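You operate a simulated robot arm through the tools that you are given. There is no shell and no other tool.

You run a simulated robot arm. Do the job below in one go: nothing can be reset, and whatever is moved stays where it is left.

Task
Crease the yellow strap tab once at the mid stop.
Fine: set the bender's stop first, tab in the lane, bar across and open again; the tab stays.

Only the result counts: the job must be done as asked and must still hold three seconds after the hand-in. Knocking over, shifting, dropping, spilling or breaking anything else fails it.

Robot
A 6-joint arm with a two-finger parallel gripper, fixed in place. Base frame: the origin is on the floor under the middle of its stand, x ahead of it, y to its left, z up; the work surface is at about z = 0.85. Lengths are in m, angles in degrees, forces in N, time in s.
It reaches about 1.066 m from its shoulder. Its first joint turns from -166.0 to 166.0 degrees. Payload 3.91 kg.
The tool frame sits at the grasp point between the pads (the TCP): z along the fingers, y along the line on which they close. The tips reach 0.03 m beyond it. The gripper opens to 0.11 m. The fingers are 0.02 m wide and 0.01 m thick; the gripper's body (0.048 by 0.112 m) begins 0.055 m behind the TCP.
Orientation is that of the tool frame in the base frame, as a unit quaternion [w, x, y, z]. With the fingers straight down and closing along the base's y, the tool's x points along the base's -x, its y along +y and its z along -z.

Tools
- The arm moves only by the tool step_arm. Its argument "targets" is text: rows parted by semicolons, each of 7 numbers parted by spaces: the shift along the tool's x, y, z in m, then the turn, a rotation vector about the tool's x, y, z in degrees, then the gripper command, from -1 (shut) to 1 (fully open), values between in proportion. In form: dx dy dz wx wy wz jaw; .... A call has 1 to 20 rows; each row is the pose to reach, as a shift and turn from the pose commanded when the call began, along the tool's axes at that moment. A row lasts 0.2 s, in which the tool goes at most 0.05 m and 8.6 degrees; a call with a longer step from one row to the next is refused whole, and so is a gripper value outside its range. A pose out of reach is approached as far as the arm can. The call stops where the force on the tool passes 40 N (or 10 N more than at its start, if that is more) or the arm is blocked; 0.2 s more then pass. Each finger travels about 0.153 m/s and halts on what it meets, pressing with about 40 N; the grip force reading is that of the motor and also rises with nothing between the fingers. The clock runs only during rows and for 0.2 s after the last one: add rows that repeat a pose to give the fingers time. It gives the time, the measured TCP pose, the force on the tool (base axes), the opening and the grip force at its end, in the units of the frame above (readings bear some noise), with the torque about the TCP (base axes, N m) and any sound that the robot's microphone picked up.
- Cameras (640 x 400 px; columns grow to the right, rows downward): "scene" is fixed at [0.2182, 0.4997, 1.4177]; the picture's right is [-0.13, -0.99, 0.00], its down [-0.68, 0.09, -0.73] and it looks along [0.72, -0.10, -0.69] (base axes); focal length 334 px, centre (320, 200). "wrist" rides on the gripper at [0.072, 0.017, -0.103] in the tool frame; the picture's right is [-0.23, 0.97, 0.00], its down [-0.76, -0.18, -0.62] and it looks along [-0.61, -0.14, 0.78] (tool axes); focal length 222 px, centre (320, 200).
- capture(camera): a new picture of that camera. It takes no simulated time.
- point_at(camera, pixels): for up to 12 pixels [column, row] of the newest picture of that camera ("zoom" is the newest enlarged one), the place [x, y, z] in the base frame of the surface seen there, good to about 0.002 m. It takes no simulated time.
- close_up(camera, box): a new picture of the part [left, top, right, bottom] of that camera's present view, enlarged. It takes no simulated time.
- sign_off(): hands the job in; it is judged then, once.

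Leave the gripper open and the arm clear of the work at the hand-in unless told otherwise.

The tools are called as name(argument=value, ...) on one line, values as JSON. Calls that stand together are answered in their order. step_arm: Moves the arm, as the interface text tells. Its arguments: {"type":"object","properties":{"targets":{"type":"string"}},"required":["targets"]} The other tools are called the same way: capture (camera) takes a picture; point_at (camera, pixels) gives the place of the surface under pixels of a picture; close_up (camera, box) takes an enlarged picture of a part of a camera's view; sign_off () hands the job in.

At the start:

```text
clock: 0.0
tool_pos: [0.4064, 0.3642, 1.0994]
ee_rot: [0.0, 0.0, 1.0, 0.002]
force: [0.9, 0.0, 0.2]
moment: [0.01, 0.03, 0.02]
gripper_width: 0.1099
grasp_force: 0.0
```

scene: 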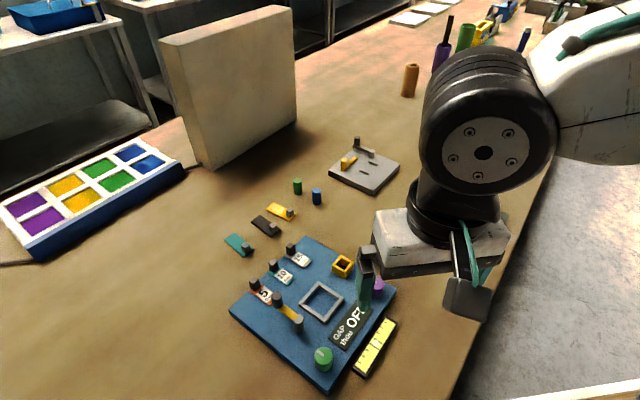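
wrist: 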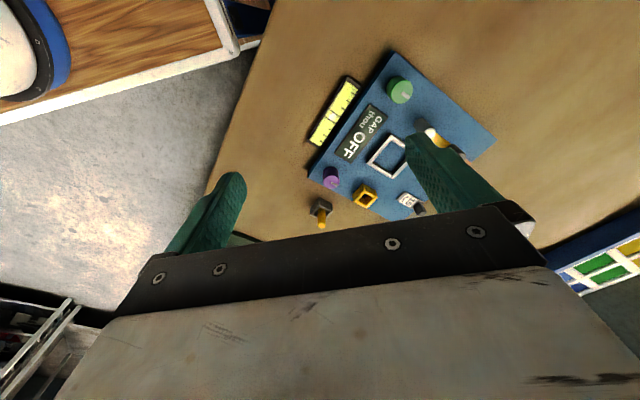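

I see a blue panel with labelled parts, three coloured tabs (teal, black, yellow) near it, and a grey fixture further off. I'll enlarge the scene around the panel (box 220,220 to 410,390) and around the tabs and grey fixture (box 220,120 to 410,260).

close_up(camera="scene", box=[220, 225, 410, 395])

close_up(camera="scene", box=[215, 125, 415, 265])

close_up(camera="wrist", box=[290, 40, 510, 240])

```text
2.35 times, centred on (315, 310) of scene
```

zoom: 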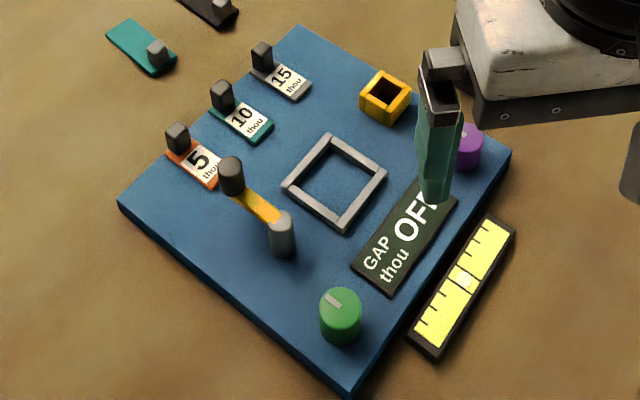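

```text
2.86 times, centred on (315, 195) of scene
```

zoom: 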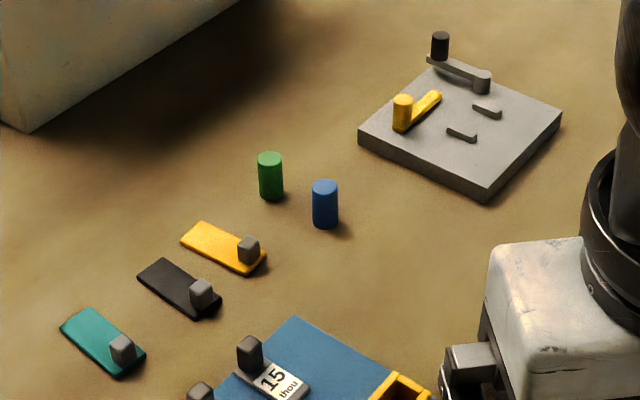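

```text
2.00 times, centred on (400, 140) of wrist
```

zoom: 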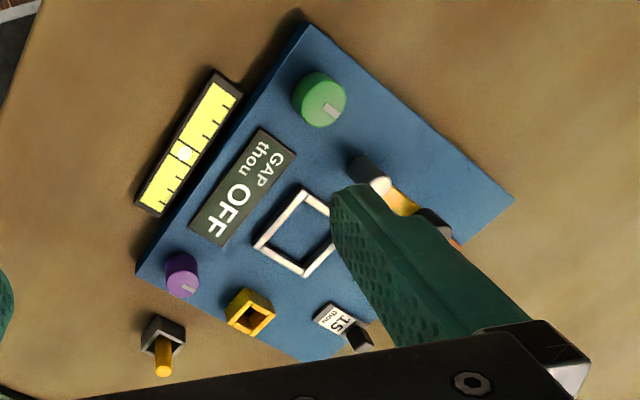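

The grey fixture at about (365,165) looks like the bender: a yellow lever (stop?), a grey bar with a dark knob, and two small lane rails. I'll measure places on it and on the yellow tab from the zoom picture. The last zoom was of the wrist, so I use scene pixels.

close_up(camera="scene", box=[320, 128, 410, 200])

point_at(camera="scene", pixels=[[274, 208], [290, 212], [297, 186], [317, 196], [263, 224], [340, 165], [353, 158], [357, 141], [371, 154], [365, 177], [385, 165], [376, 192]])

```text
5.56 times, centred on (365, 164) of scene
```

zoom: 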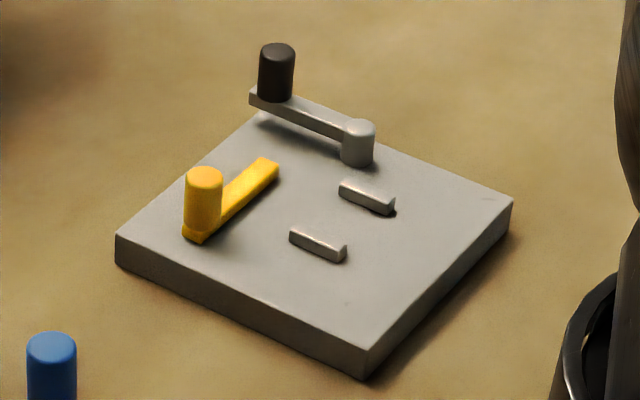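

```text
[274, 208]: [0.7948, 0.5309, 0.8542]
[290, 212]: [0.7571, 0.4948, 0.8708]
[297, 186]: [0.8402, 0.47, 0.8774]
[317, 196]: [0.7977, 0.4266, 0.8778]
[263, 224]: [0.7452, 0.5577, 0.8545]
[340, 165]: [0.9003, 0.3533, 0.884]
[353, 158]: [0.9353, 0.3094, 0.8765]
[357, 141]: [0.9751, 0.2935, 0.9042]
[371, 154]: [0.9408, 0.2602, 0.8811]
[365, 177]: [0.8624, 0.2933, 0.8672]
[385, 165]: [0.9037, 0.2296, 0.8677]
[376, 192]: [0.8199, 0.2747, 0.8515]
```

The zoom shows the bender: yellow knobbed piece at (205,200)-(265,165), grey bar with a dark knob at (277,70) and pivot at (357,140), and lane rails at (367,195) and (318,243). I'll move the gripper ahead at its present height to look at it with the wrist camera.

step_arm(targets="-0.04 -0.005 0 0 0 0 1; -0.08 -0.01 0 0 0 0 1; -0.12 -0.015 0 0 0 0 1; -0.16 -0.02 0 0 0 0 1; -0.20 -0.025 0 0 0 0 1; -0.24 -0.03 0 0 0 0 1; -0.27 -0.03 0 0 0 0 1; -0.27 -0.03 0 0 0 0 1")

capture(camera="wrist")

capture(camera="scene")

```text
clock: 1.8
tool_pos: [0.6777, 0.3358, 1.0976]
ee_rot: [0.0, -0.001, 1.0, 0.001]
force: [0.7, -1.0, 0.3]
moment: [0.02, -0.01, 0.03]
gripper_width: 0.1102
grasp_force: 0.1
```

```text
taken
```

wrist: 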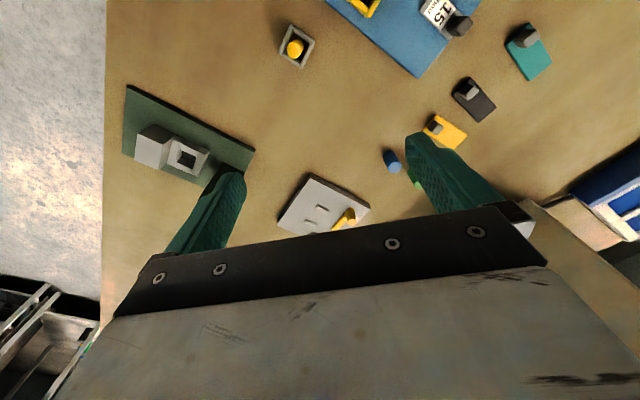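

```text
taken
```

scene: 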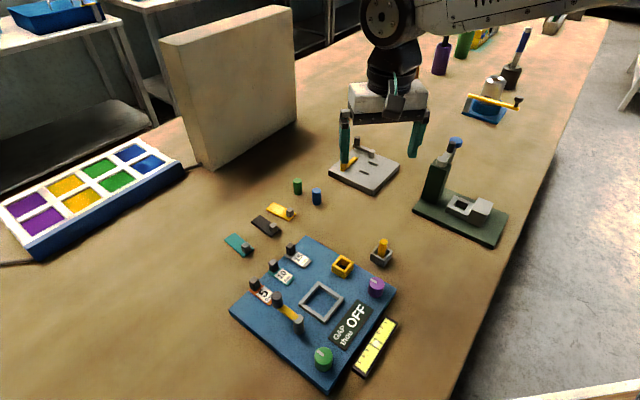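

The bender sits at (325,205) in the wrist picture, half hidden by the gripper body. I'll go 0.12 m further ahead so that it moves up in the picture.

step_arm(targets="-0.04 0 0 0 0 0 1; -0.08 0 0 0 0 0 1; -0.12 -0.0 0 0 0 0 1; -0.12 -0.0 0 0 0 0 1")

capture(camera="wrist")

close_up(camera="wrist", box=[240, 60, 440, 220])

```text
clock: 2.8
tool_pos: [0.7974, 0.3364, 1.0971]
ee_rot: [-0.002, -0.001, 1.0, 0.001]
force: [0.0, -0.3, -0.6]
moment: [0.02, -0.01, -0.03]
gripper_width: 0.11
grasp_force: 0.1
```

```text
taken
```

wrist: 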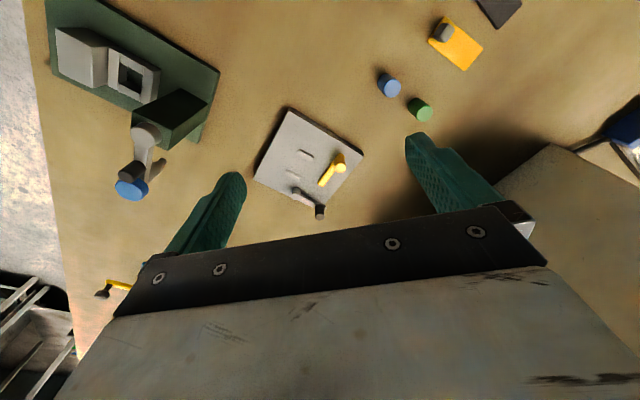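

```text
2.50 times, centred on (340, 140) of wrist
```

zoom: 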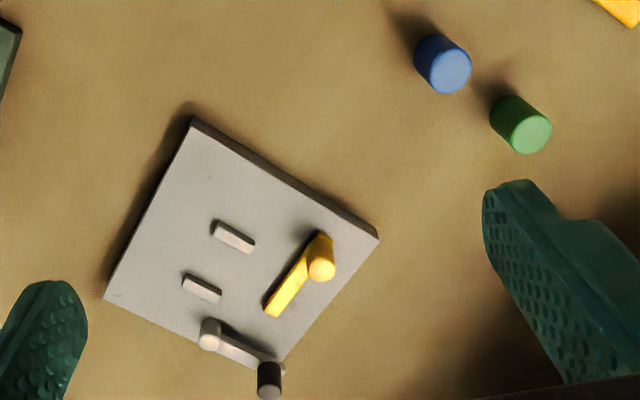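

I'll enlarge the bender more tightly to look for marks for near, mid and far positions.

close_up(camera="wrist", box=[250, 100, 370, 220])

close_up(camera="wrist", box=[400, 5, 520, 125])

```text
3.33 times, centred on (310, 160) of wrist
```

zoom: 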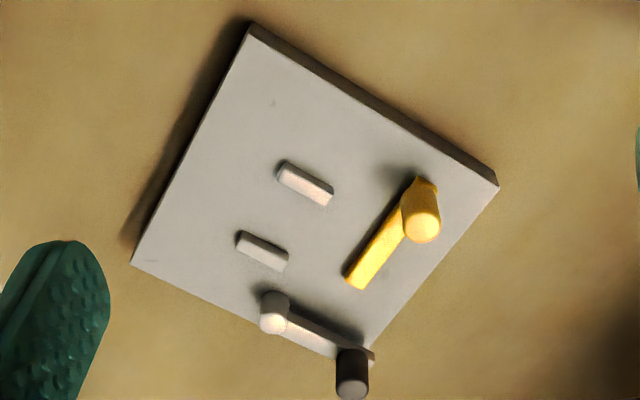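

```text
3.33 times, centred on (460, 65) of wrist
```

zoom: 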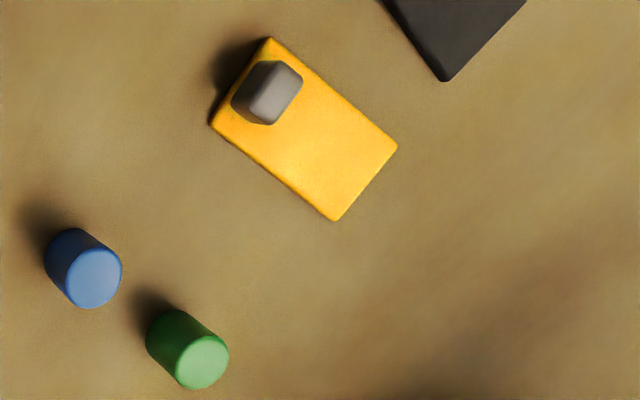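

No marks are printed on the plate. The stop is a yellow crosspiece with a knob, at right angles to the lane. I'll read places on the tab from this zoom first.

point_at(camera="zoom", pixels=[[268, 42], [212, 122], [335, 217], [395, 147], [285, 80], [262, 105], [290, 66], [247, 118], [300, 88], [345, 160]])

close_up(camera="wrist", box=[250, 100, 370, 220])

```text
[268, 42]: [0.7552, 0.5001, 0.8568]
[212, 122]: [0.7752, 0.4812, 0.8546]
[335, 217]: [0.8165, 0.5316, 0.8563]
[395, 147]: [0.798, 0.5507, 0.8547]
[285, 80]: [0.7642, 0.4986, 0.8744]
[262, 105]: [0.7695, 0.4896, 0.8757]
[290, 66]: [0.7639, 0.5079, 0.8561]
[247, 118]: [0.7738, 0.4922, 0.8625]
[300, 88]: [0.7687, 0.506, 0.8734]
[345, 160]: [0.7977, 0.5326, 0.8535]
```

```text
3.33 times, centred on (310, 160) of wrist
```

zoom: 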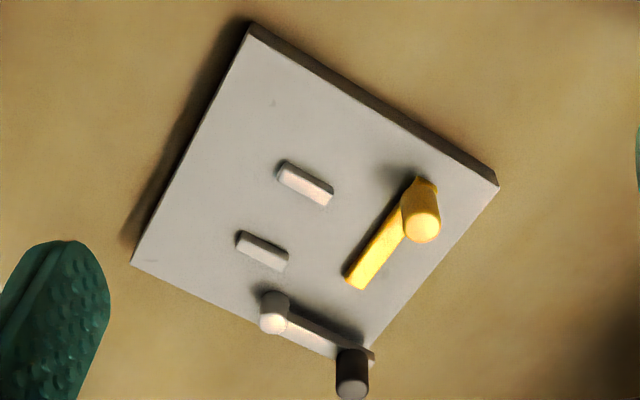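

The tab is about 0.028 wide, 0.065 long, with its grip block around (0.767, 0.498) with top z 0.875, long axis about 50° from base x. Now the bender's places from the fresh zoom.

point_at(camera="zoom", pixels=[[252, 30], [132, 262], [497, 185], [283, 167], [330, 198], [240, 238], [285, 266], [352, 280], [366, 286], [422, 228], [416, 185], [400, 215]])

point_at(camera="zoom", pixels=[[272, 318], [352, 385], [300, 335], [330, 348], [372, 355], [327, 187], [284, 256], [345, 275], [362, 255], [385, 225], [315, 185], [268, 250]])

```text
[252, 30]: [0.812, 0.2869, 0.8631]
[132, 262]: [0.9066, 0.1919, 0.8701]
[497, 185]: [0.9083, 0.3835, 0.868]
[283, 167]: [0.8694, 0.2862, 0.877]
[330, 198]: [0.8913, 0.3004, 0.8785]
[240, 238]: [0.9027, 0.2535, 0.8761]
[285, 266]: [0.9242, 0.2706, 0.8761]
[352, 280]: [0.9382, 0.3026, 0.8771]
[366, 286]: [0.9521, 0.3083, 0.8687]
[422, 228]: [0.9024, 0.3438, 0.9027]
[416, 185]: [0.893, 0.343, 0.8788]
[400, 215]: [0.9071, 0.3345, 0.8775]
```

```text
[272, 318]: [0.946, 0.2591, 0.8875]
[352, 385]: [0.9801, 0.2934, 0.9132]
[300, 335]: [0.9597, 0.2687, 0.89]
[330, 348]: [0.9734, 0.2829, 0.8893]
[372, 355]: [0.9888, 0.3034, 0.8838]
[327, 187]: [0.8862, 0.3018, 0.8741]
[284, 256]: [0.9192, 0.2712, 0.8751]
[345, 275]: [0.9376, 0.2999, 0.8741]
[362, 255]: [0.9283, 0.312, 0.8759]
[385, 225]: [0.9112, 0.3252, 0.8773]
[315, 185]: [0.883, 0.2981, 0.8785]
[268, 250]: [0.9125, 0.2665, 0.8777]
```

From these: plate top z≈0.868, plate centred near (0.9075, 0.288), lane running along base direction (0.71,0.71), stop crosspiece 0.033 m beyond the plate centre along the lane, bar pivot near (0.946,0.259) with its knob near (0.980,0.293). I'll go lower (tips still above z 0.95) for a closer look for detent marks.

step_arm(targets="-0.02 -0.006 0.035 0 0 0 1; -0.04 -0.012 0.07 0 0 0 1; -0.06 -0.02 0.10 0 0 0 1; -0.06 -0.02 0.10 0 0 0 1")

capture(camera="wrist")

close_up(camera="wrist", box=[240, 60, 400, 220])

```text
clock: 3.8
tool_pos: [0.8576, 0.3145, 0.9973]
ee_rot: [0.0, -0.001, 1.0, 0.001]
force: [-0.7, 0.4, 0.1]
moment: [0.01, 0.04, 0.01]
gripper_width: 0.1101
grasp_force: 0.0
```

```text
taken
```

wrist: 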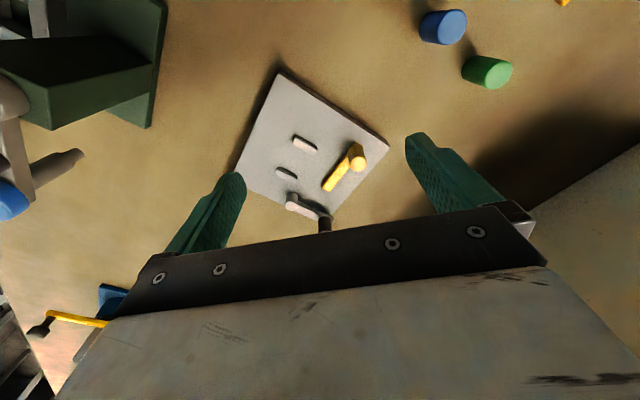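

```text
2.50 times, centred on (320, 140) of wrist
```

zoom: 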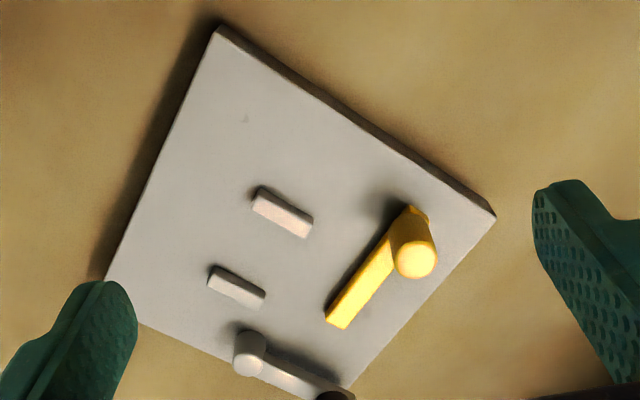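

No marks are visible even closer, so I'll have to find the stop's range and clicks by feel. First I read more exact places for the stop and its knob, rails and pivot from this zoom.

point_at(camera="zoom", pixels=[[415, 260], [432, 255], [415, 275], [398, 265], [330, 315], [345, 327], [392, 250], [368, 265], [415, 207], [427, 215], [360, 290], [380, 270]])

point_at(camera="zoom", pixels=[[258, 192], [310, 220], [305, 233], [255, 205], [213, 270], [264, 295], [260, 306], [210, 285], [248, 362], [218, 30], [107, 278], [494, 213]])

```text
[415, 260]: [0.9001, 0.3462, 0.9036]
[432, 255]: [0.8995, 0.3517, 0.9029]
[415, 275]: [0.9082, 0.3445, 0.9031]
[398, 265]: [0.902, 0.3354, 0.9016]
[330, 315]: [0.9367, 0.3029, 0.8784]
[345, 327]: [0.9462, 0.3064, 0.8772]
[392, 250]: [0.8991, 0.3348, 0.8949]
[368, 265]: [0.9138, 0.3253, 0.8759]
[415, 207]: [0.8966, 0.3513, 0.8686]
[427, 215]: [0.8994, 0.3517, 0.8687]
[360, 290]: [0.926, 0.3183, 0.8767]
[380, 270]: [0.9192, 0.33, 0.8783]
```

```text
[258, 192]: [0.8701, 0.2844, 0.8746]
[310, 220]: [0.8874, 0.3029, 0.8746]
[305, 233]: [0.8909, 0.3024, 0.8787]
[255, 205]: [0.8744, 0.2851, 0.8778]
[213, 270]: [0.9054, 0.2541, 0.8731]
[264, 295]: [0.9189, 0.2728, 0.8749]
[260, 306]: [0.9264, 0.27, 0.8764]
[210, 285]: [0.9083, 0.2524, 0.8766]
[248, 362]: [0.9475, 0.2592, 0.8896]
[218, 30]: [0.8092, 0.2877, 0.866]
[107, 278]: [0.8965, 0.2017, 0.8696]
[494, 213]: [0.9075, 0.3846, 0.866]
```

The stop knob's centre is near (0.901, 0.344), top z 0.904, and its crosspiece is 0.009 wide. I'll check where the tall white box and nearby pegs lie before I turn the hand.

capture(camera="scene")

point_at(camera="scene", pixels=[[204, 164], [297, 119], [292, 8], [165, 40], [440, 165], [452, 145], [430, 205], [297, 182], [317, 192]])

```text
taken
```

scene: 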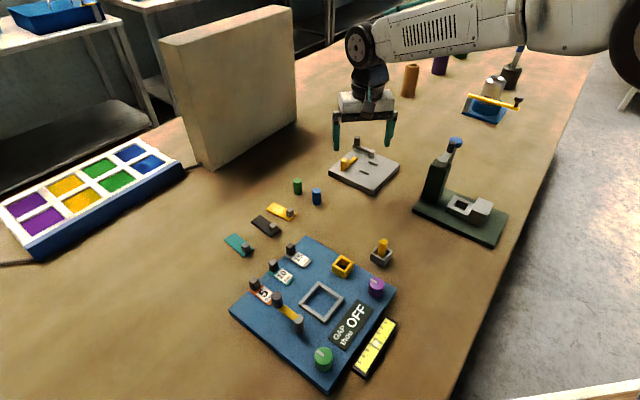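

```text
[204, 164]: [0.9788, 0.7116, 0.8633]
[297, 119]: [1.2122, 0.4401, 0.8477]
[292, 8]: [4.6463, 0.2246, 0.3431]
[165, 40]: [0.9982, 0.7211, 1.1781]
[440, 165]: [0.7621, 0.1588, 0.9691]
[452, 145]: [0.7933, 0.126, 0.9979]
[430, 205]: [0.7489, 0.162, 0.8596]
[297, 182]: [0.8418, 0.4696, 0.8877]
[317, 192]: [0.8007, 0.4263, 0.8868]
```

The white box runs from about (0.98,0.71) to (1.21,0.44), well clear. Now I turn the hand 45° so the fingers close along the lane direction, narrow them to about 0.05, and move above the stop knob at z≈0.955.

step_arm(targets="-0.007 0.005 0.007 0 0 7.5 0.5; -0.014 0.010 0.014 0 0 15 0.2; -0.021 0.015 0.021 0 0 22.5 -0.09; -0.028 0.020 0.028 0 0 30 -0.09; -0.036 0.025 0.036 0 0 37.5 -0.09; -0.0435 0.030 0.042 0 0 45 -0.09; -0.0435 0.030 0.042 0 0 45 -0.09")

capture(camera="wrist")

capture(camera="scene")

```text
clock: 5.4
tool_pos: [0.8995, 0.3464, 0.9548]
ee_rot: [-0.001, 0.383, 0.924, 0.0]
force: [0.0, 0.4, 0.2]
moment: [-0.03, 0.01, -0.02]
gripper_width: 0.0502
grasp_force: 0.0
```

```text
taken
```

wrist: 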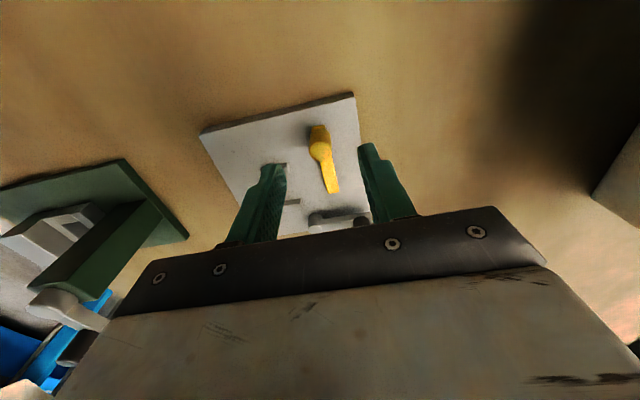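

```text
taken
```

scene: 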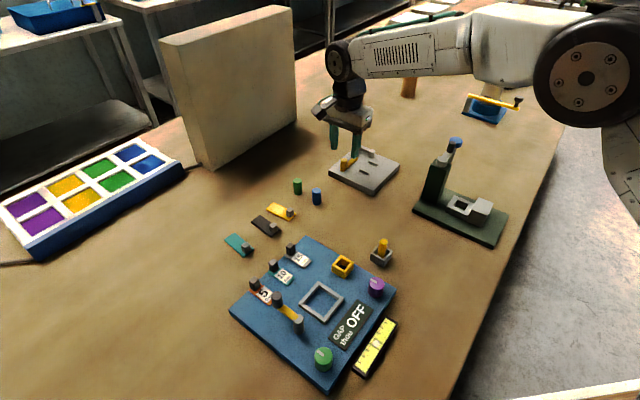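

The pose reads (0.8995, 0.3464, 0.9548), fingers now close along the lane. I'll descend with the open fingers either side of the stop knob to TCP z≈0.907, tips about 0.009 above the plate.

step_arm(targets="-0.002 0 0.024 0 0 0 -0.09; -0.002 0 0.040 0 0 0 -0.3; -0.002 0 0.047 0 0 0 -0.4; -0.002 0 0.047 0 0 0 -0.4")

close_up(camera="wrist", box=[200, 80, 440, 240])

close_up(camera="scene", box=[320, 118, 410, 200])

```text
clock: 6.4
tool_pos: [0.9024, 0.3437, 0.9076]
ee_rot: [-0.002, 0.382, 0.924, 0.0]
force: [0.1, 0.5, 0.0]
moment: [0.01, -0.04, 0.0]
gripper_width: 0.0329
grasp_force: 0.0
```

```text
2.50 times, centred on (320, 160) of wrist
```

zoom: 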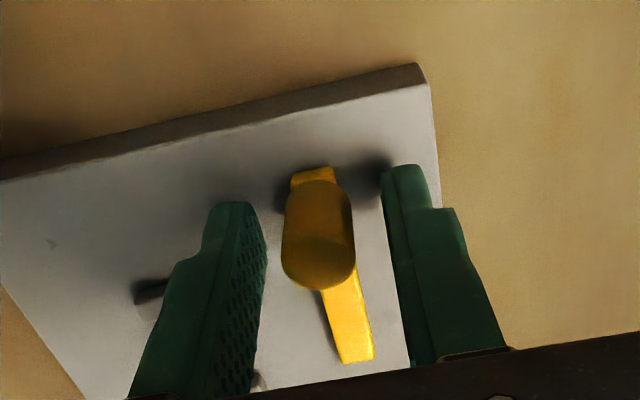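

```text
4.88 times, centred on (365, 159) of scene
```

zoom: 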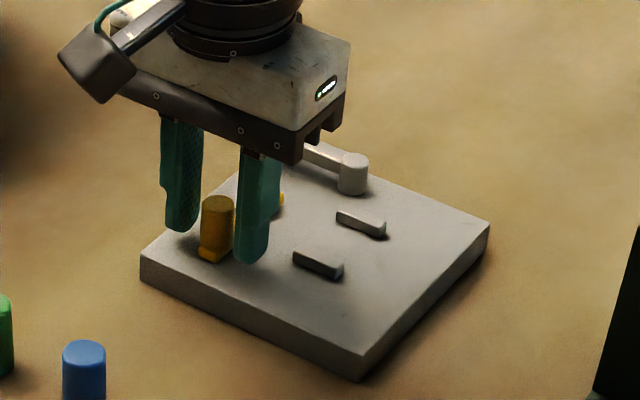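

The knob sits between the two fingers at (318,230) of the zoom. I'll close on it slowly.

step_arm(targets="0 0 0 0 0 0 -0.6; 0 0 0 0 0 0 -0.72; 0 0 0 0 0 0 -1; 0 0 0 0 0 0 -1")

close_up(camera="wrist", box=[200, 80, 440, 240])

```text
clock: 7.4
tool_pos: [0.9013, 0.3451, 0.9075]
ee_rot: [0.0, 0.382, 0.924, 0.001]
force: [-3.3, -0.5, -0.3]
moment: [-0.01, 0.03, 0.02]
gripper_width: 0.0165
grasp_force: 44.8
```

```text
2.50 times, centred on (320, 160) of wrist
```

zoom: 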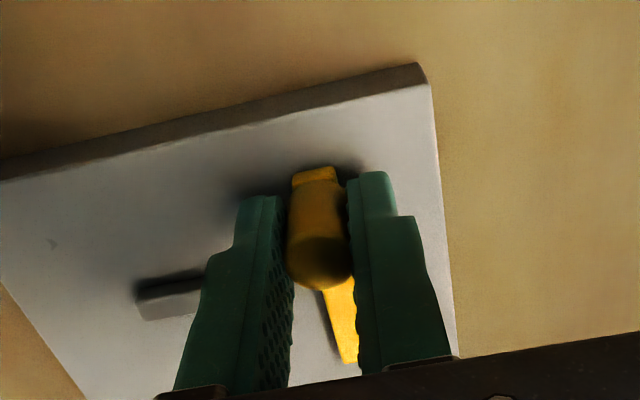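

I hold the knob (opening 0.0165, grip 45 N) at lane coordinate u≈0.036. I'll draw it gently toward the rails (tool −y) in 2 mm steps, 6 mm in all, watching force and sound.

step_arm(targets="0 -0.002 0 0 0 0 -1; 0 -0.004 0 0 0 0 -1; 0 -0.006 0 0 0 0 -1")

close_up(camera="wrist", box=[200, 80, 440, 240])

```text
clock: 8.2
tool_pos: [0.8977, 0.3411, 0.9076]
ee_rot: [-0.002, 0.382, 0.924, 0.0]
force: [-0.5, -0.1, -5.2]
moment: [-0.21, -0.26, 0.0]
gripper_width: 0.0166
grasp_force: 44.9
```

```text
2.50 times, centred on (320, 160) of wrist
```

zoom: 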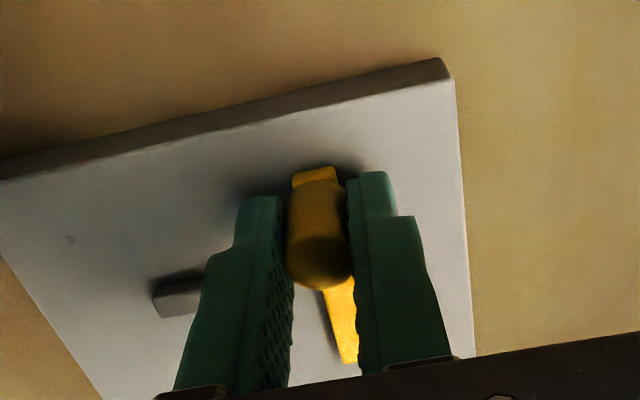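

It slid 5–6 mm with little force and no sound, so the stop slides along the lane. I'll go on another 6 mm the same way.

step_arm(targets="0 -0.002 0 0 0 0 -1; 0 -0.004 0 0 0 0 -1; 0 -0.006 0 0 0 0 -1")

step_arm(targets="0 -0.002 0 0 0 0 -1; 0 -0.004 0 0 0 0 -1")

```text
clock: 9.0
tool_pos: [0.8923, 0.3362, 0.9076]
ee_rot: [0.0, 0.381, 0.925, 0.0]
force: [-1.8, 3.0, -5.4]
moment: [0.13, 0.03, 0.02]
gripper_width: 0.0165
grasp_force: 44.9
```

```text
clock: 9.6
tool_pos: [0.8917, 0.3335, 0.9085]
ee_rot: [-0.001, 0.382, 0.924, 0.0]
force: [-3.4, 3.1, -5.4]
moment: [0.06, 0.0, -0.01]
gripper_width: 0.0168
grasp_force: 45.3
```

Still low force at u≈0.021. I'll go on 4 mm more at a time to find the near limit.

step_arm(targets="0 -0.002 0 0 0 0 -1; 0 -0.004 0 0 0 0 -1")

close_up(camera="wrist", box=[200, 80, 440, 240])

close_up(camera="scene", box=[320, 118, 410, 200])

```text
clock: 10.2
tool_pos: [0.8874, 0.3294, 0.9084]
ee_rot: [-0.001, 0.382, 0.924, 0.0]
force: [-5.5, 3.5, -6.5]
moment: [-0.01, -0.03, 0.01]
gripper_width: 0.0164
grasp_force: 44.9
```

```text
2.50 times, centred on (320, 160) of wrist
```

zoom: 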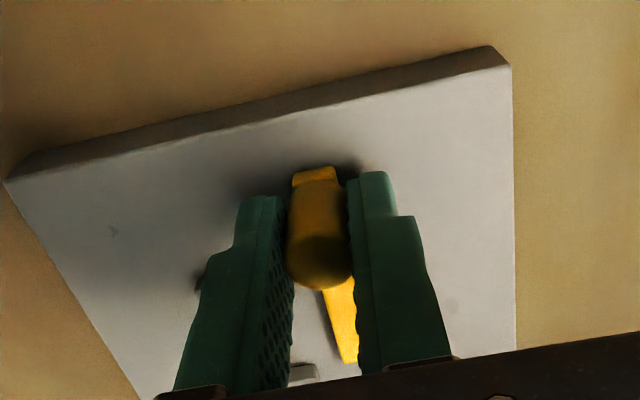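

```text
4.88 times, centred on (365, 159) of scene
```

zoom: 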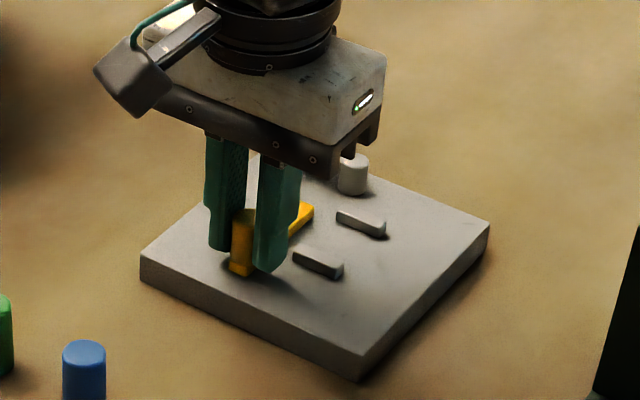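

The stop still follows freely at u≈0.015; the plate itself hasn't moved. I continue in 4 mm bits toward the rails.

step_arm(targets="0 -0.002 0 0 0 0 -1; 0 -0.004 0 0 0 0 -1")

```text
clock: 10.8
tool_pos: [0.8866, 0.3279, 0.9083]
ee_rot: [0.0, 0.383, 0.924, 0.001]
force: [17.3, 20.2, -8.5]
moment: [0.78, 0.43, -0.04]
gripper_width: 0.0167
grasp_force: 45.1
```

Now there is a firm block (about 27 N along the lane) at knob u≈0.0136: the near limit. I'll back off and slide the other way to find the far limit.

step_arm(targets="0 0.003 0 0 0 0 -1; 0 0.006 0 0 0 0 -1; 0 0.009 0 0 0 0 -1; 0 0.012 0 0 0 0 -1; 0 0.015 0 0 0 0 -1; 0 0.018 0 0 0 0 -1; 0 0.021 0 0 0 0 -1; 0 0.024 0 0 0 0 -1")

step_arm(targets="0 0.002 0 0 0 0 -1; 0 0.004 0 0 0 0 -1")

```text
clock: 12.6
tool_pos: [0.9001, 0.3447, 0.9085]
ee_rot: [-0.001, 0.382, 0.924, 0.001]
force: [-4.1, 3.5, 1.2]
moment: [0.5, 0.53, -0.01]
gripper_width: 0.0167
grasp_force: 45.0
```

```text
clock: 13.2
tool_pos: [0.9032, 0.345, 0.9076]
ee_rot: [-0.002, 0.382, 0.924, -0.002]
force: [-30.8, -14.5, 2.7]
moment: [-0.7, -0.25, 0.03]
gripper_width: 0.0166
grasp_force: 44.9
```

The far limit blocks at u≈0.0375 (about 32 N). So the travel runs from about 0.0138 to 0.0376, the stop began near the far end, and no clicks or detent forces showed. The middle is u≈0.0257, i.e. 14.2 mm back from the present command. I'll move there and read forces.

step_arm(targets="0 -0.003 0 0 0 0 -1; 0 -0.006 0 0 0 0 -1; 0 -0.009 0 0 0 0 -1; 0 -0.012 0 0 0 0 -1; 0 -0.0142 0 0 0 0 -1; 0 -0.0142 0 0 0 0 -1")

step_arm(targets="0 0 0 0 0 0 -1")

step_arm(targets="0 0 0 0 0 0 -1")

```text
clock: 14.6
tool_pos: [0.8942, 0.3365, 0.9087]
ee_rot: [-0.001, 0.382, 0.924, 0.0]
force: [-1.9, 1.0, -2.5]
moment: [-0.37, -0.39, 0.02]
gripper_width: 0.0164
grasp_force: 44.7
```

```text
clock: 15.0
tool_pos: [0.8941, 0.3354, 0.9078]
ee_rot: [-0.001, 0.382, 0.924, 0.0]
force: [-1.4, 1.9, -2.0]
moment: [-0.3, -0.27, 0.02]
gripper_width: 0.0167
grasp_force: 45.2
```

```text
clock: 15.4
tool_pos: [0.8944, 0.3367, 0.9081]
ee_rot: [0.0, 0.381, 0.924, 0.0]
force: [-1.3, 0.4, -2.0]
moment: [-0.1, -0.1, 0.02]
gripper_width: 0.0165
grasp_force: 44.8
```

The stop sits at u≈0.025–0.026 with negligible force. I'll release gently, then look at whether it stays.

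step_arm(targets="0 0 0 0 0 0 -0.4; 0 0 0 0 0 0 -0.4; 0 0 -0.02 0 0 0 -0.4; 0 0 -0.045 0 0 0 -0.3; 0.02 0 -0.075 0 0 0 -0.1; 0.05 0 -0.1 0 0 0 0; 0.05 0 -0.1 0 0 0 0")

capture(camera="wrist")

close_up(camera="wrist", box=[200, 60, 440, 240])

close_up(camera="scene", box=[320, 128, 410, 200])

```text
clock: 17.0
tool_pos: [0.8601, 0.3714, 1.0091]
ee_rot: [-0.001, 0.382, 0.924, 0.0]
force: [-1.3, -0.6, 0.4]
moment: [0.05, 0.02, 0.02]
gripper_width: 0.055
grasp_force: 0.1
```

```text
taken
```

wrist: 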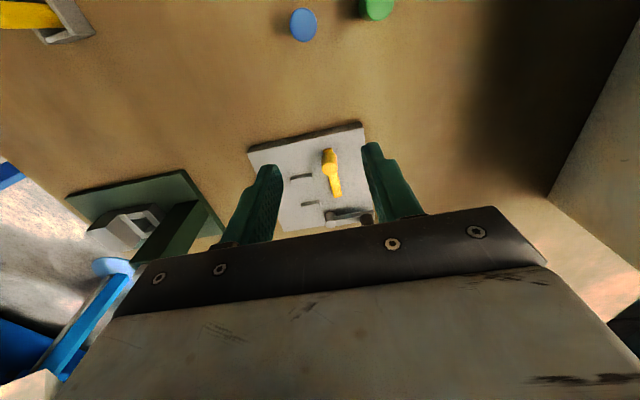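

```text
2.22 times, centred on (320, 150) of wrist
```

zoom: 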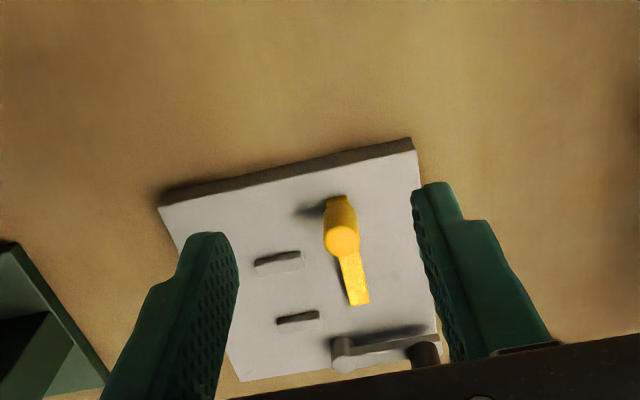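

```text
5.56 times, centred on (365, 164) of scene
```

zoom: 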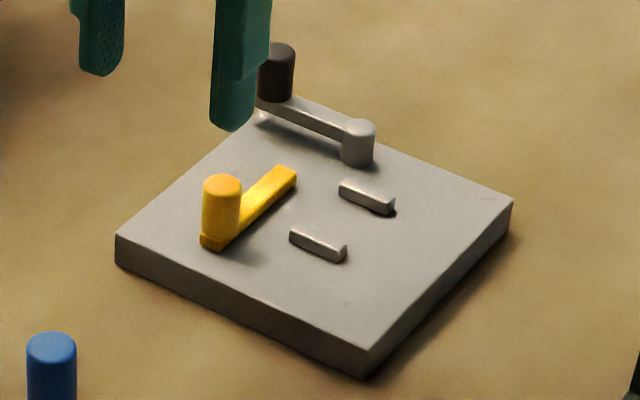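

The stop stayed where I left it after release. I'll measure it from this scene zoom.

point_at(camera="zoom", pixels=[[222, 182], [222, 190], [213, 184], [232, 184], [275, 180], [285, 172], [265, 190], [255, 198], [292, 178], [360, 128]])

close_up(camera="wrist", box=[240, 110, 400, 230])

```text
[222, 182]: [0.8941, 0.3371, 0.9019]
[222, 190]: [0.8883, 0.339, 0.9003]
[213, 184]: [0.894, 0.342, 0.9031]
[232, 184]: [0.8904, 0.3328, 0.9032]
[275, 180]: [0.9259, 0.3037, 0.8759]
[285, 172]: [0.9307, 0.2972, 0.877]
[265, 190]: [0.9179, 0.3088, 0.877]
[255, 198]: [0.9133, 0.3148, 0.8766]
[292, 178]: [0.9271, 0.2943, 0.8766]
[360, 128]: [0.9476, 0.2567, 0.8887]
```

```text
3.33 times, centred on (320, 170) of wrist
```

zoom: 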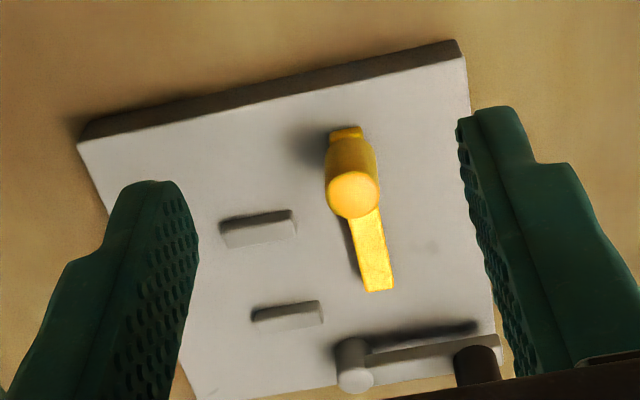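

I'll read the same things from this wrist zoom for a second estimate.

point_at(camera="zoom", pixels=[[355, 195], [335, 195], [375, 195], [355, 212], [358, 240], [376, 240], [368, 265], [365, 285], [390, 285], [378, 250], [353, 378], [480, 350]])

point_at(camera="zoom", pixels=[[225, 232], [293, 225], [295, 238], [228, 245], [258, 316], [320, 308], [322, 322], [265, 332], [460, 55], [80, 145], [260, 270], [385, 350]])

```text
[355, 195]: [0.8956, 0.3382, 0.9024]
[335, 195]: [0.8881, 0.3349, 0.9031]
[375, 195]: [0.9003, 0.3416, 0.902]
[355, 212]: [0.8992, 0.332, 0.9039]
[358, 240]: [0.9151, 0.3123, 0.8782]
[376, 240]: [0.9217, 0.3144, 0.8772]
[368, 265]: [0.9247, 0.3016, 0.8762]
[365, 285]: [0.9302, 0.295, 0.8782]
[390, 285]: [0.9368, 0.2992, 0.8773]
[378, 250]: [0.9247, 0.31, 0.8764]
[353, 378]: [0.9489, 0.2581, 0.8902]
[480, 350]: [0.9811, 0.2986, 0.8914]
```

```text
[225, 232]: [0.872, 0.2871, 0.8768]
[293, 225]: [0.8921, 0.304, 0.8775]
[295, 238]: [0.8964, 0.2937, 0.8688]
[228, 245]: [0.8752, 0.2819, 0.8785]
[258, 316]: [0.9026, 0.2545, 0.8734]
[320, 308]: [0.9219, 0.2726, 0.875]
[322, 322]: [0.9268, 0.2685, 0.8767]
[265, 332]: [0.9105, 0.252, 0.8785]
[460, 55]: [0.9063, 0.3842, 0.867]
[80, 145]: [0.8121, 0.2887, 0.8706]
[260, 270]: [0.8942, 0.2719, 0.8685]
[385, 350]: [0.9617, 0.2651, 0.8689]
```

Both views put the stop centre at u≈0.0257 and its near face at u≈0.021, matching the middle of its travel. Next the tab: I'll swing the hand about 95° so the fingers close across the tab's width with the camera behind it, moving over the grip block at (0.767, 0.498) at z≈1.0.

step_arm(targets="0.012 0.002 0 0 0 -7.3 0; 0.024 0.004 0 0 0 -14.6 0; 0.036 0.006 0 0 0 -21.9 0; 0.048 0.008 0 0 0 -29.2 0; 0.060 0.010 0 0 0 -36.5 0; 0.072 0.012 0 0 0 -43.8 0; 0.084 0.014 0 0 0 -51.1 0; 0.096 0.016 0 0 0 -58.4 0; 0.108 0.018 0 0 0 -65.7 0; 0.120 0.020 0 0 0 -73.0 0; 0.132 0.021 0 0 0 -80.3 0; 0.144 0.022 0 0 0 -87.6 0; 0.1556 0.024 0 0 0 -95 0; 0.1556 0.024 0 0 0 -95 0")

capture(camera="wrist")

capture(camera="scene")

```text
clock: 20.0
tool_pos: [0.7654, 0.4992, 1.0089]
ee_rot: [-0.001, -0.424, 0.906, 0.0]
force: [0.0, 0.9, 0.7]
moment: [-0.02, -0.04, 0.01]
gripper_width: 0.055
grasp_force: 0.1
```

```text
taken
```

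wrist: 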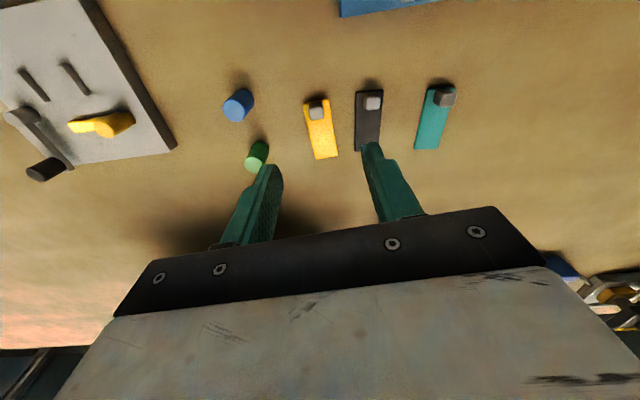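

```text
taken
```

scene: 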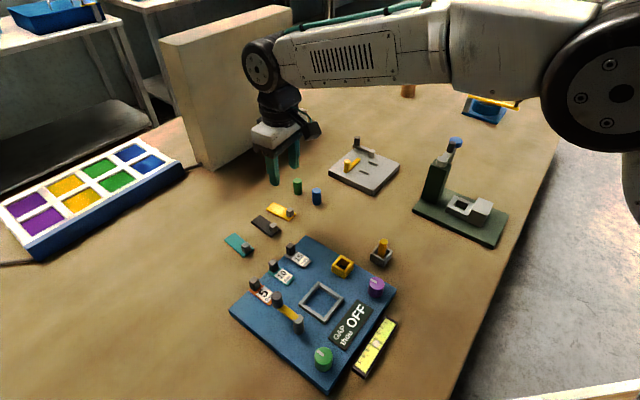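

The yellow tab is at (320,130), black at (368,118), teal at (436,118). I'll zoom in and measure the yellow tab's outline and grip block.

close_up(camera="wrist", box=[280, 80, 400, 170])

```text
4.44 times, centred on (340, 125) of wrist
```

zoom: 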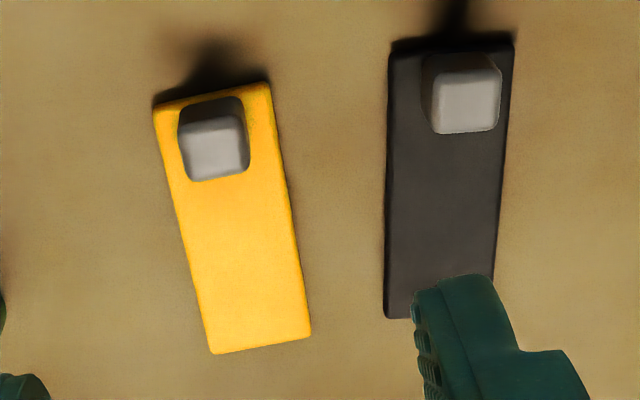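

point_at(camera="zoom", pixels=[[156, 108], [267, 86], [213, 352], [309, 336], [215, 148], [188, 125], [241, 118], [193, 178], [247, 170], [215, 135], [220, 172], [255, 250]])

point_at(camera="zoom", pixels=[[392, 55], [512, 45], [468, 95], [388, 200], [500, 230], [165, 165], [185, 240], [205, 320], [278, 150], [292, 230], [304, 310], [260, 345]])

```text
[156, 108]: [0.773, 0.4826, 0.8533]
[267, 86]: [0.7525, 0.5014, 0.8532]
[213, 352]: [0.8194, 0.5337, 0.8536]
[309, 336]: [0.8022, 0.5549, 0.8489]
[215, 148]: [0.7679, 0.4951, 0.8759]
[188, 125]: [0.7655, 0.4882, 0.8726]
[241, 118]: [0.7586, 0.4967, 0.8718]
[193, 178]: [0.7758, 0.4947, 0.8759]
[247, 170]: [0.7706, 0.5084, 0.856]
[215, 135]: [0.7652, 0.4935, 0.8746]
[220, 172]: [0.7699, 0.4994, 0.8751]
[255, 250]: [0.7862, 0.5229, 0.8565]
```

```text
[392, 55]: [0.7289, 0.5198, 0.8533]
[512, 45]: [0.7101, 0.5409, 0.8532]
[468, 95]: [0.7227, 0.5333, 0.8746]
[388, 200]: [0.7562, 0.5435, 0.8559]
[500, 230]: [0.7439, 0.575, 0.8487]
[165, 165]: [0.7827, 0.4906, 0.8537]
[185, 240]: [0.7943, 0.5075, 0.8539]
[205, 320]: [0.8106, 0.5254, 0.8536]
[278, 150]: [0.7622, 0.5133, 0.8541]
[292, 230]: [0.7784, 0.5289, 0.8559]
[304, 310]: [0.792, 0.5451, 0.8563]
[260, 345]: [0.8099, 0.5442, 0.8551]
```

The tab's long axis is about 48.2° and the block's centre is about (0.7675, 0.4955); the image says I must shift +1.8 mm in tool x, −3.2 mm in tool y and turn +1.9°. I'll narrow to 0.035 (clear of the black tab, edge 0.045 away) and descend to z≈0.925 first.

step_arm(targets="0.0018 -0.0032 0.01 0 0 1.9 -0.36; 0.0018 -0.0032 0.04 0 0 1.9 -0.36; 0.0018 -0.0032 0.07 0 0 1.9 -0.36; 0.0018 -0.0032 0.084 0 0 1.9 -0.36; 0.0018 -0.0032 0.084 0 0 1.9 -0.36")

close_up(camera="wrist", box=[220, 60, 420, 220])

```text
clock: 21.2
tool_pos: [0.7691, 0.4955, 0.9243]
ee_rot: [-0.001, -0.408, 0.913, 0.001]
force: [-0.2, 0.4, -0.5]
moment: [0.02, 0.0, 0.01]
gripper_width: 0.0354
grasp_force: 0.1
```

```text
2.50 times, centred on (320, 140) of wrist
```

zoom: 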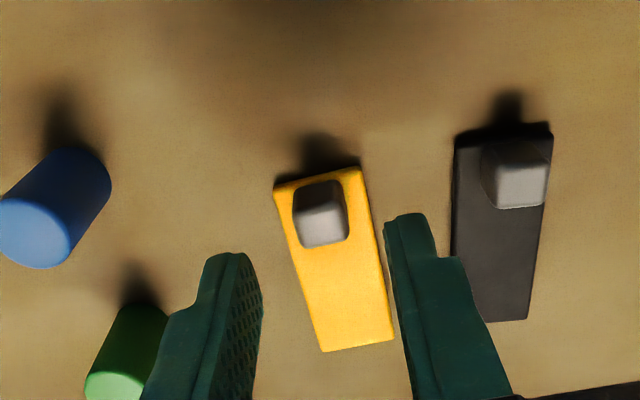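

The block's top at (323,222) is within 1 mm of the predicted grasp line (320,227). I'll descend 34 mm to TCP z≈0.890 (tips just above the tab's surface) and then close.

step_arm(targets="-0.0005 0.0007 0.015 0 0 0 -0.36; -0.0005 0.0007 0.028 0 0 0 -0.36; -0.0005 0.0007 0.034 0 0 0 -0.36; -0.0005 0.0007 0.034 0 0 0 -0.36")

close_up(camera="wrist", box=[220, 80, 420, 240])

```text
clock: 22.2
tool_pos: [0.7657, 0.4968, 0.8896]
ee_rot: [0.0, -0.409, 0.913, 0.0]
force: [0.4, -0.1, -0.4]
moment: [-0.03, 0.01, -0.02]
gripper_width: 0.0353
grasp_force: 0.0
```

```text
2.50 times, centred on (320, 160) of wrist
```

zoom: 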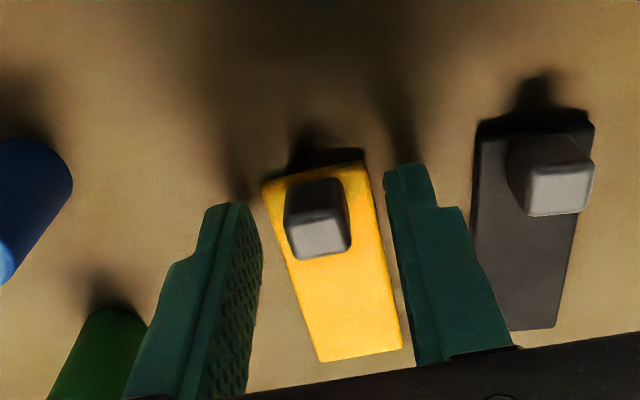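

The block lies centred between the fingers with no contact force. Closing now.

step_arm(targets="0 0 0 0 0 0 -0.6; 0 0 0 0 0 0 -0.75; 0 0 0 0 0 0 -1; 0 0 0 0 0 0 -1")

close_up(camera="wrist", box=[220, 80, 420, 240])

```text
clock: 23.2
tool_pos: [0.7679, 0.4956, 0.8901]
ee_rot: [-0.001, -0.408, 0.913, 0.001]
force: [0.0, -0.8, -0.5]
moment: [0.02, -0.01, 0.02]
gripper_width: 0.0144
grasp_force: 40.0
```

```text
2.50 times, centred on (320, 160) of wrist
```

zoom: 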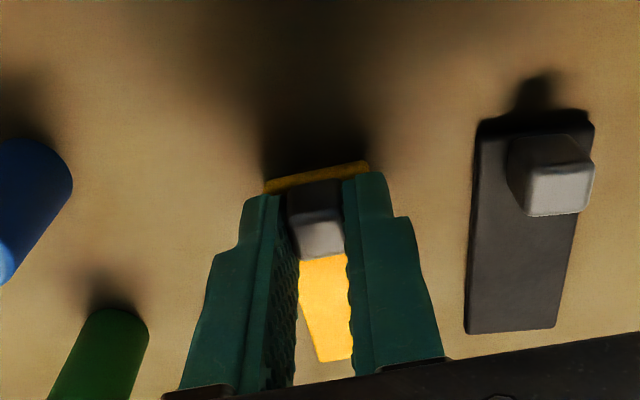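

The grip holds (opening 0.0144, 40 N). I'll lift straight up 0.09 m and check that the tab comes along level.

step_arm(targets="0 0 -0.01 0 0 0 -1; 0 0 -0.03 0 0 0 -1; 0 0 -0.06 0 0 0 -1; 0 0 -0.09 0 0 0 -1; 0 0 -0.09 0 0 0 -1")

close_up(camera="wrist", box=[220, 80, 420, 240])

capture(camera="scene")

```text
clock: 24.4
tool_pos: [0.7672, 0.4968, 0.9807]
ee_rot: [-0.001, -0.408, 0.913, 0.001]
force: [-0.1, 0.0, -0.3]
moment: [-0.02, 0.01, -0.01]
gripper_width: 0.0141
grasp_force: 40.0
```

```text
2.50 times, centred on (320, 160) of wrist
```

zoom: 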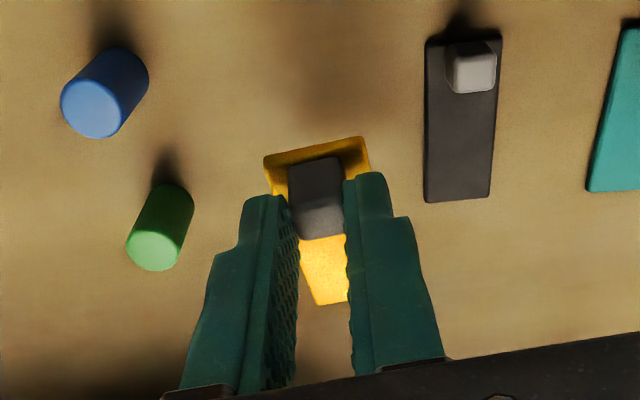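

```text
taken
```

scene: 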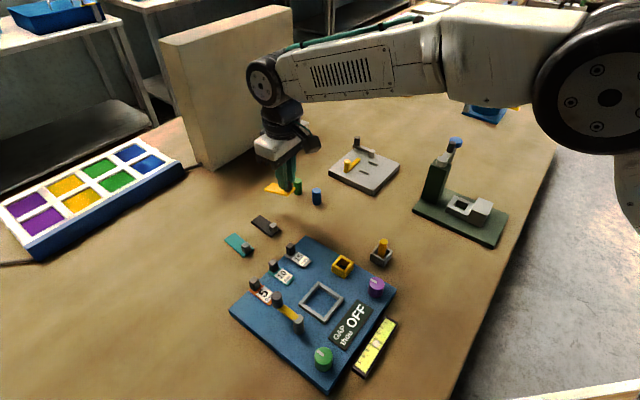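

The tab came up, but it looks to sit differently between the fingers than before (block bottom at y=238 versus 258, front end at 302 versus 358), so it may have pitched or slipped. I'll measure it.

close_up(camera="wrist", box=[280, 120, 380, 200])

close_up(camera="scene", box=[240, 130, 330, 215])

```text
5.00 times, centred on (330, 160) of wrist
```

zoom: 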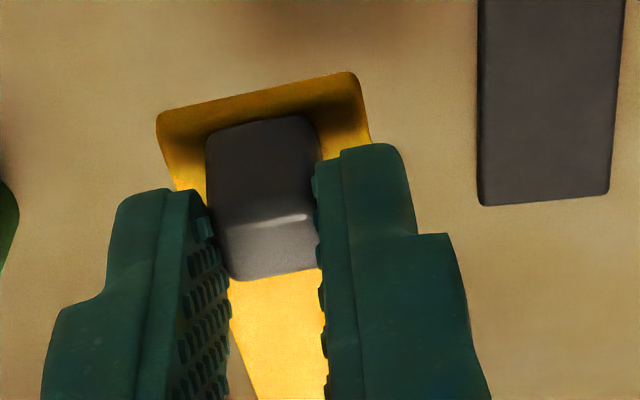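

```text
4.71 times, centred on (285, 172) of scene
```

zoom: 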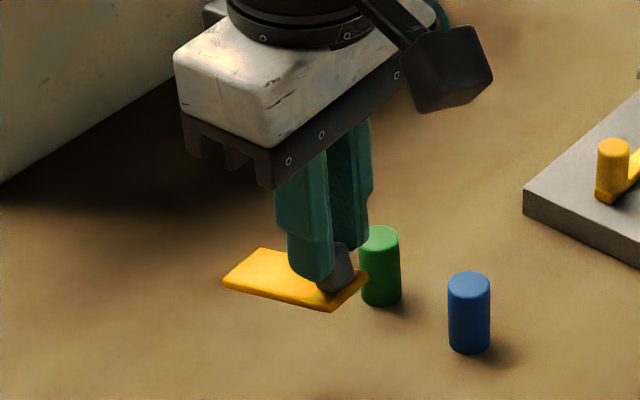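

I'll measure the tab's corners from the scene zoom to get its tilt.

point_at(camera="zoom", pixels=[[228, 281], [262, 252], [250, 270], [270, 280], [285, 290], [310, 300], [330, 303], [350, 292], [363, 278], [340, 255], [345, 278], [320, 285]])

point_at(camera="wrist", pixels=[[300, 143], [335, 137], [320, 150], [318, 166], [320, 172], [320, 180], [320, 190], [320, 197]])

```text
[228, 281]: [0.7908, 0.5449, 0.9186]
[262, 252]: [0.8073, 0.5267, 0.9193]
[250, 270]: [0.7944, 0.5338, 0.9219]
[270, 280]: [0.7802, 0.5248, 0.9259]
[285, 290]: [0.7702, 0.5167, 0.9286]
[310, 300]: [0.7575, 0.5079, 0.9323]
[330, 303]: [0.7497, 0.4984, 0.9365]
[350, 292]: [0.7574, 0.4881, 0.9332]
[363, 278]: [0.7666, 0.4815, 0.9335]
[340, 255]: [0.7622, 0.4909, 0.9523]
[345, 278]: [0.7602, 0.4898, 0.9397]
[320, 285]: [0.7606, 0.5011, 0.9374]
```

```text
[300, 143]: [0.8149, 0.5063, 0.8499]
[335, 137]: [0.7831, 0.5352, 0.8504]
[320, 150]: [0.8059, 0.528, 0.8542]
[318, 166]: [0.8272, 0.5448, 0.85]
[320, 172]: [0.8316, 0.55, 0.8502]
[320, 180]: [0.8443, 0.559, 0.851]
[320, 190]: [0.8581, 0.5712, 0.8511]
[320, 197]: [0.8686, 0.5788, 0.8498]
```

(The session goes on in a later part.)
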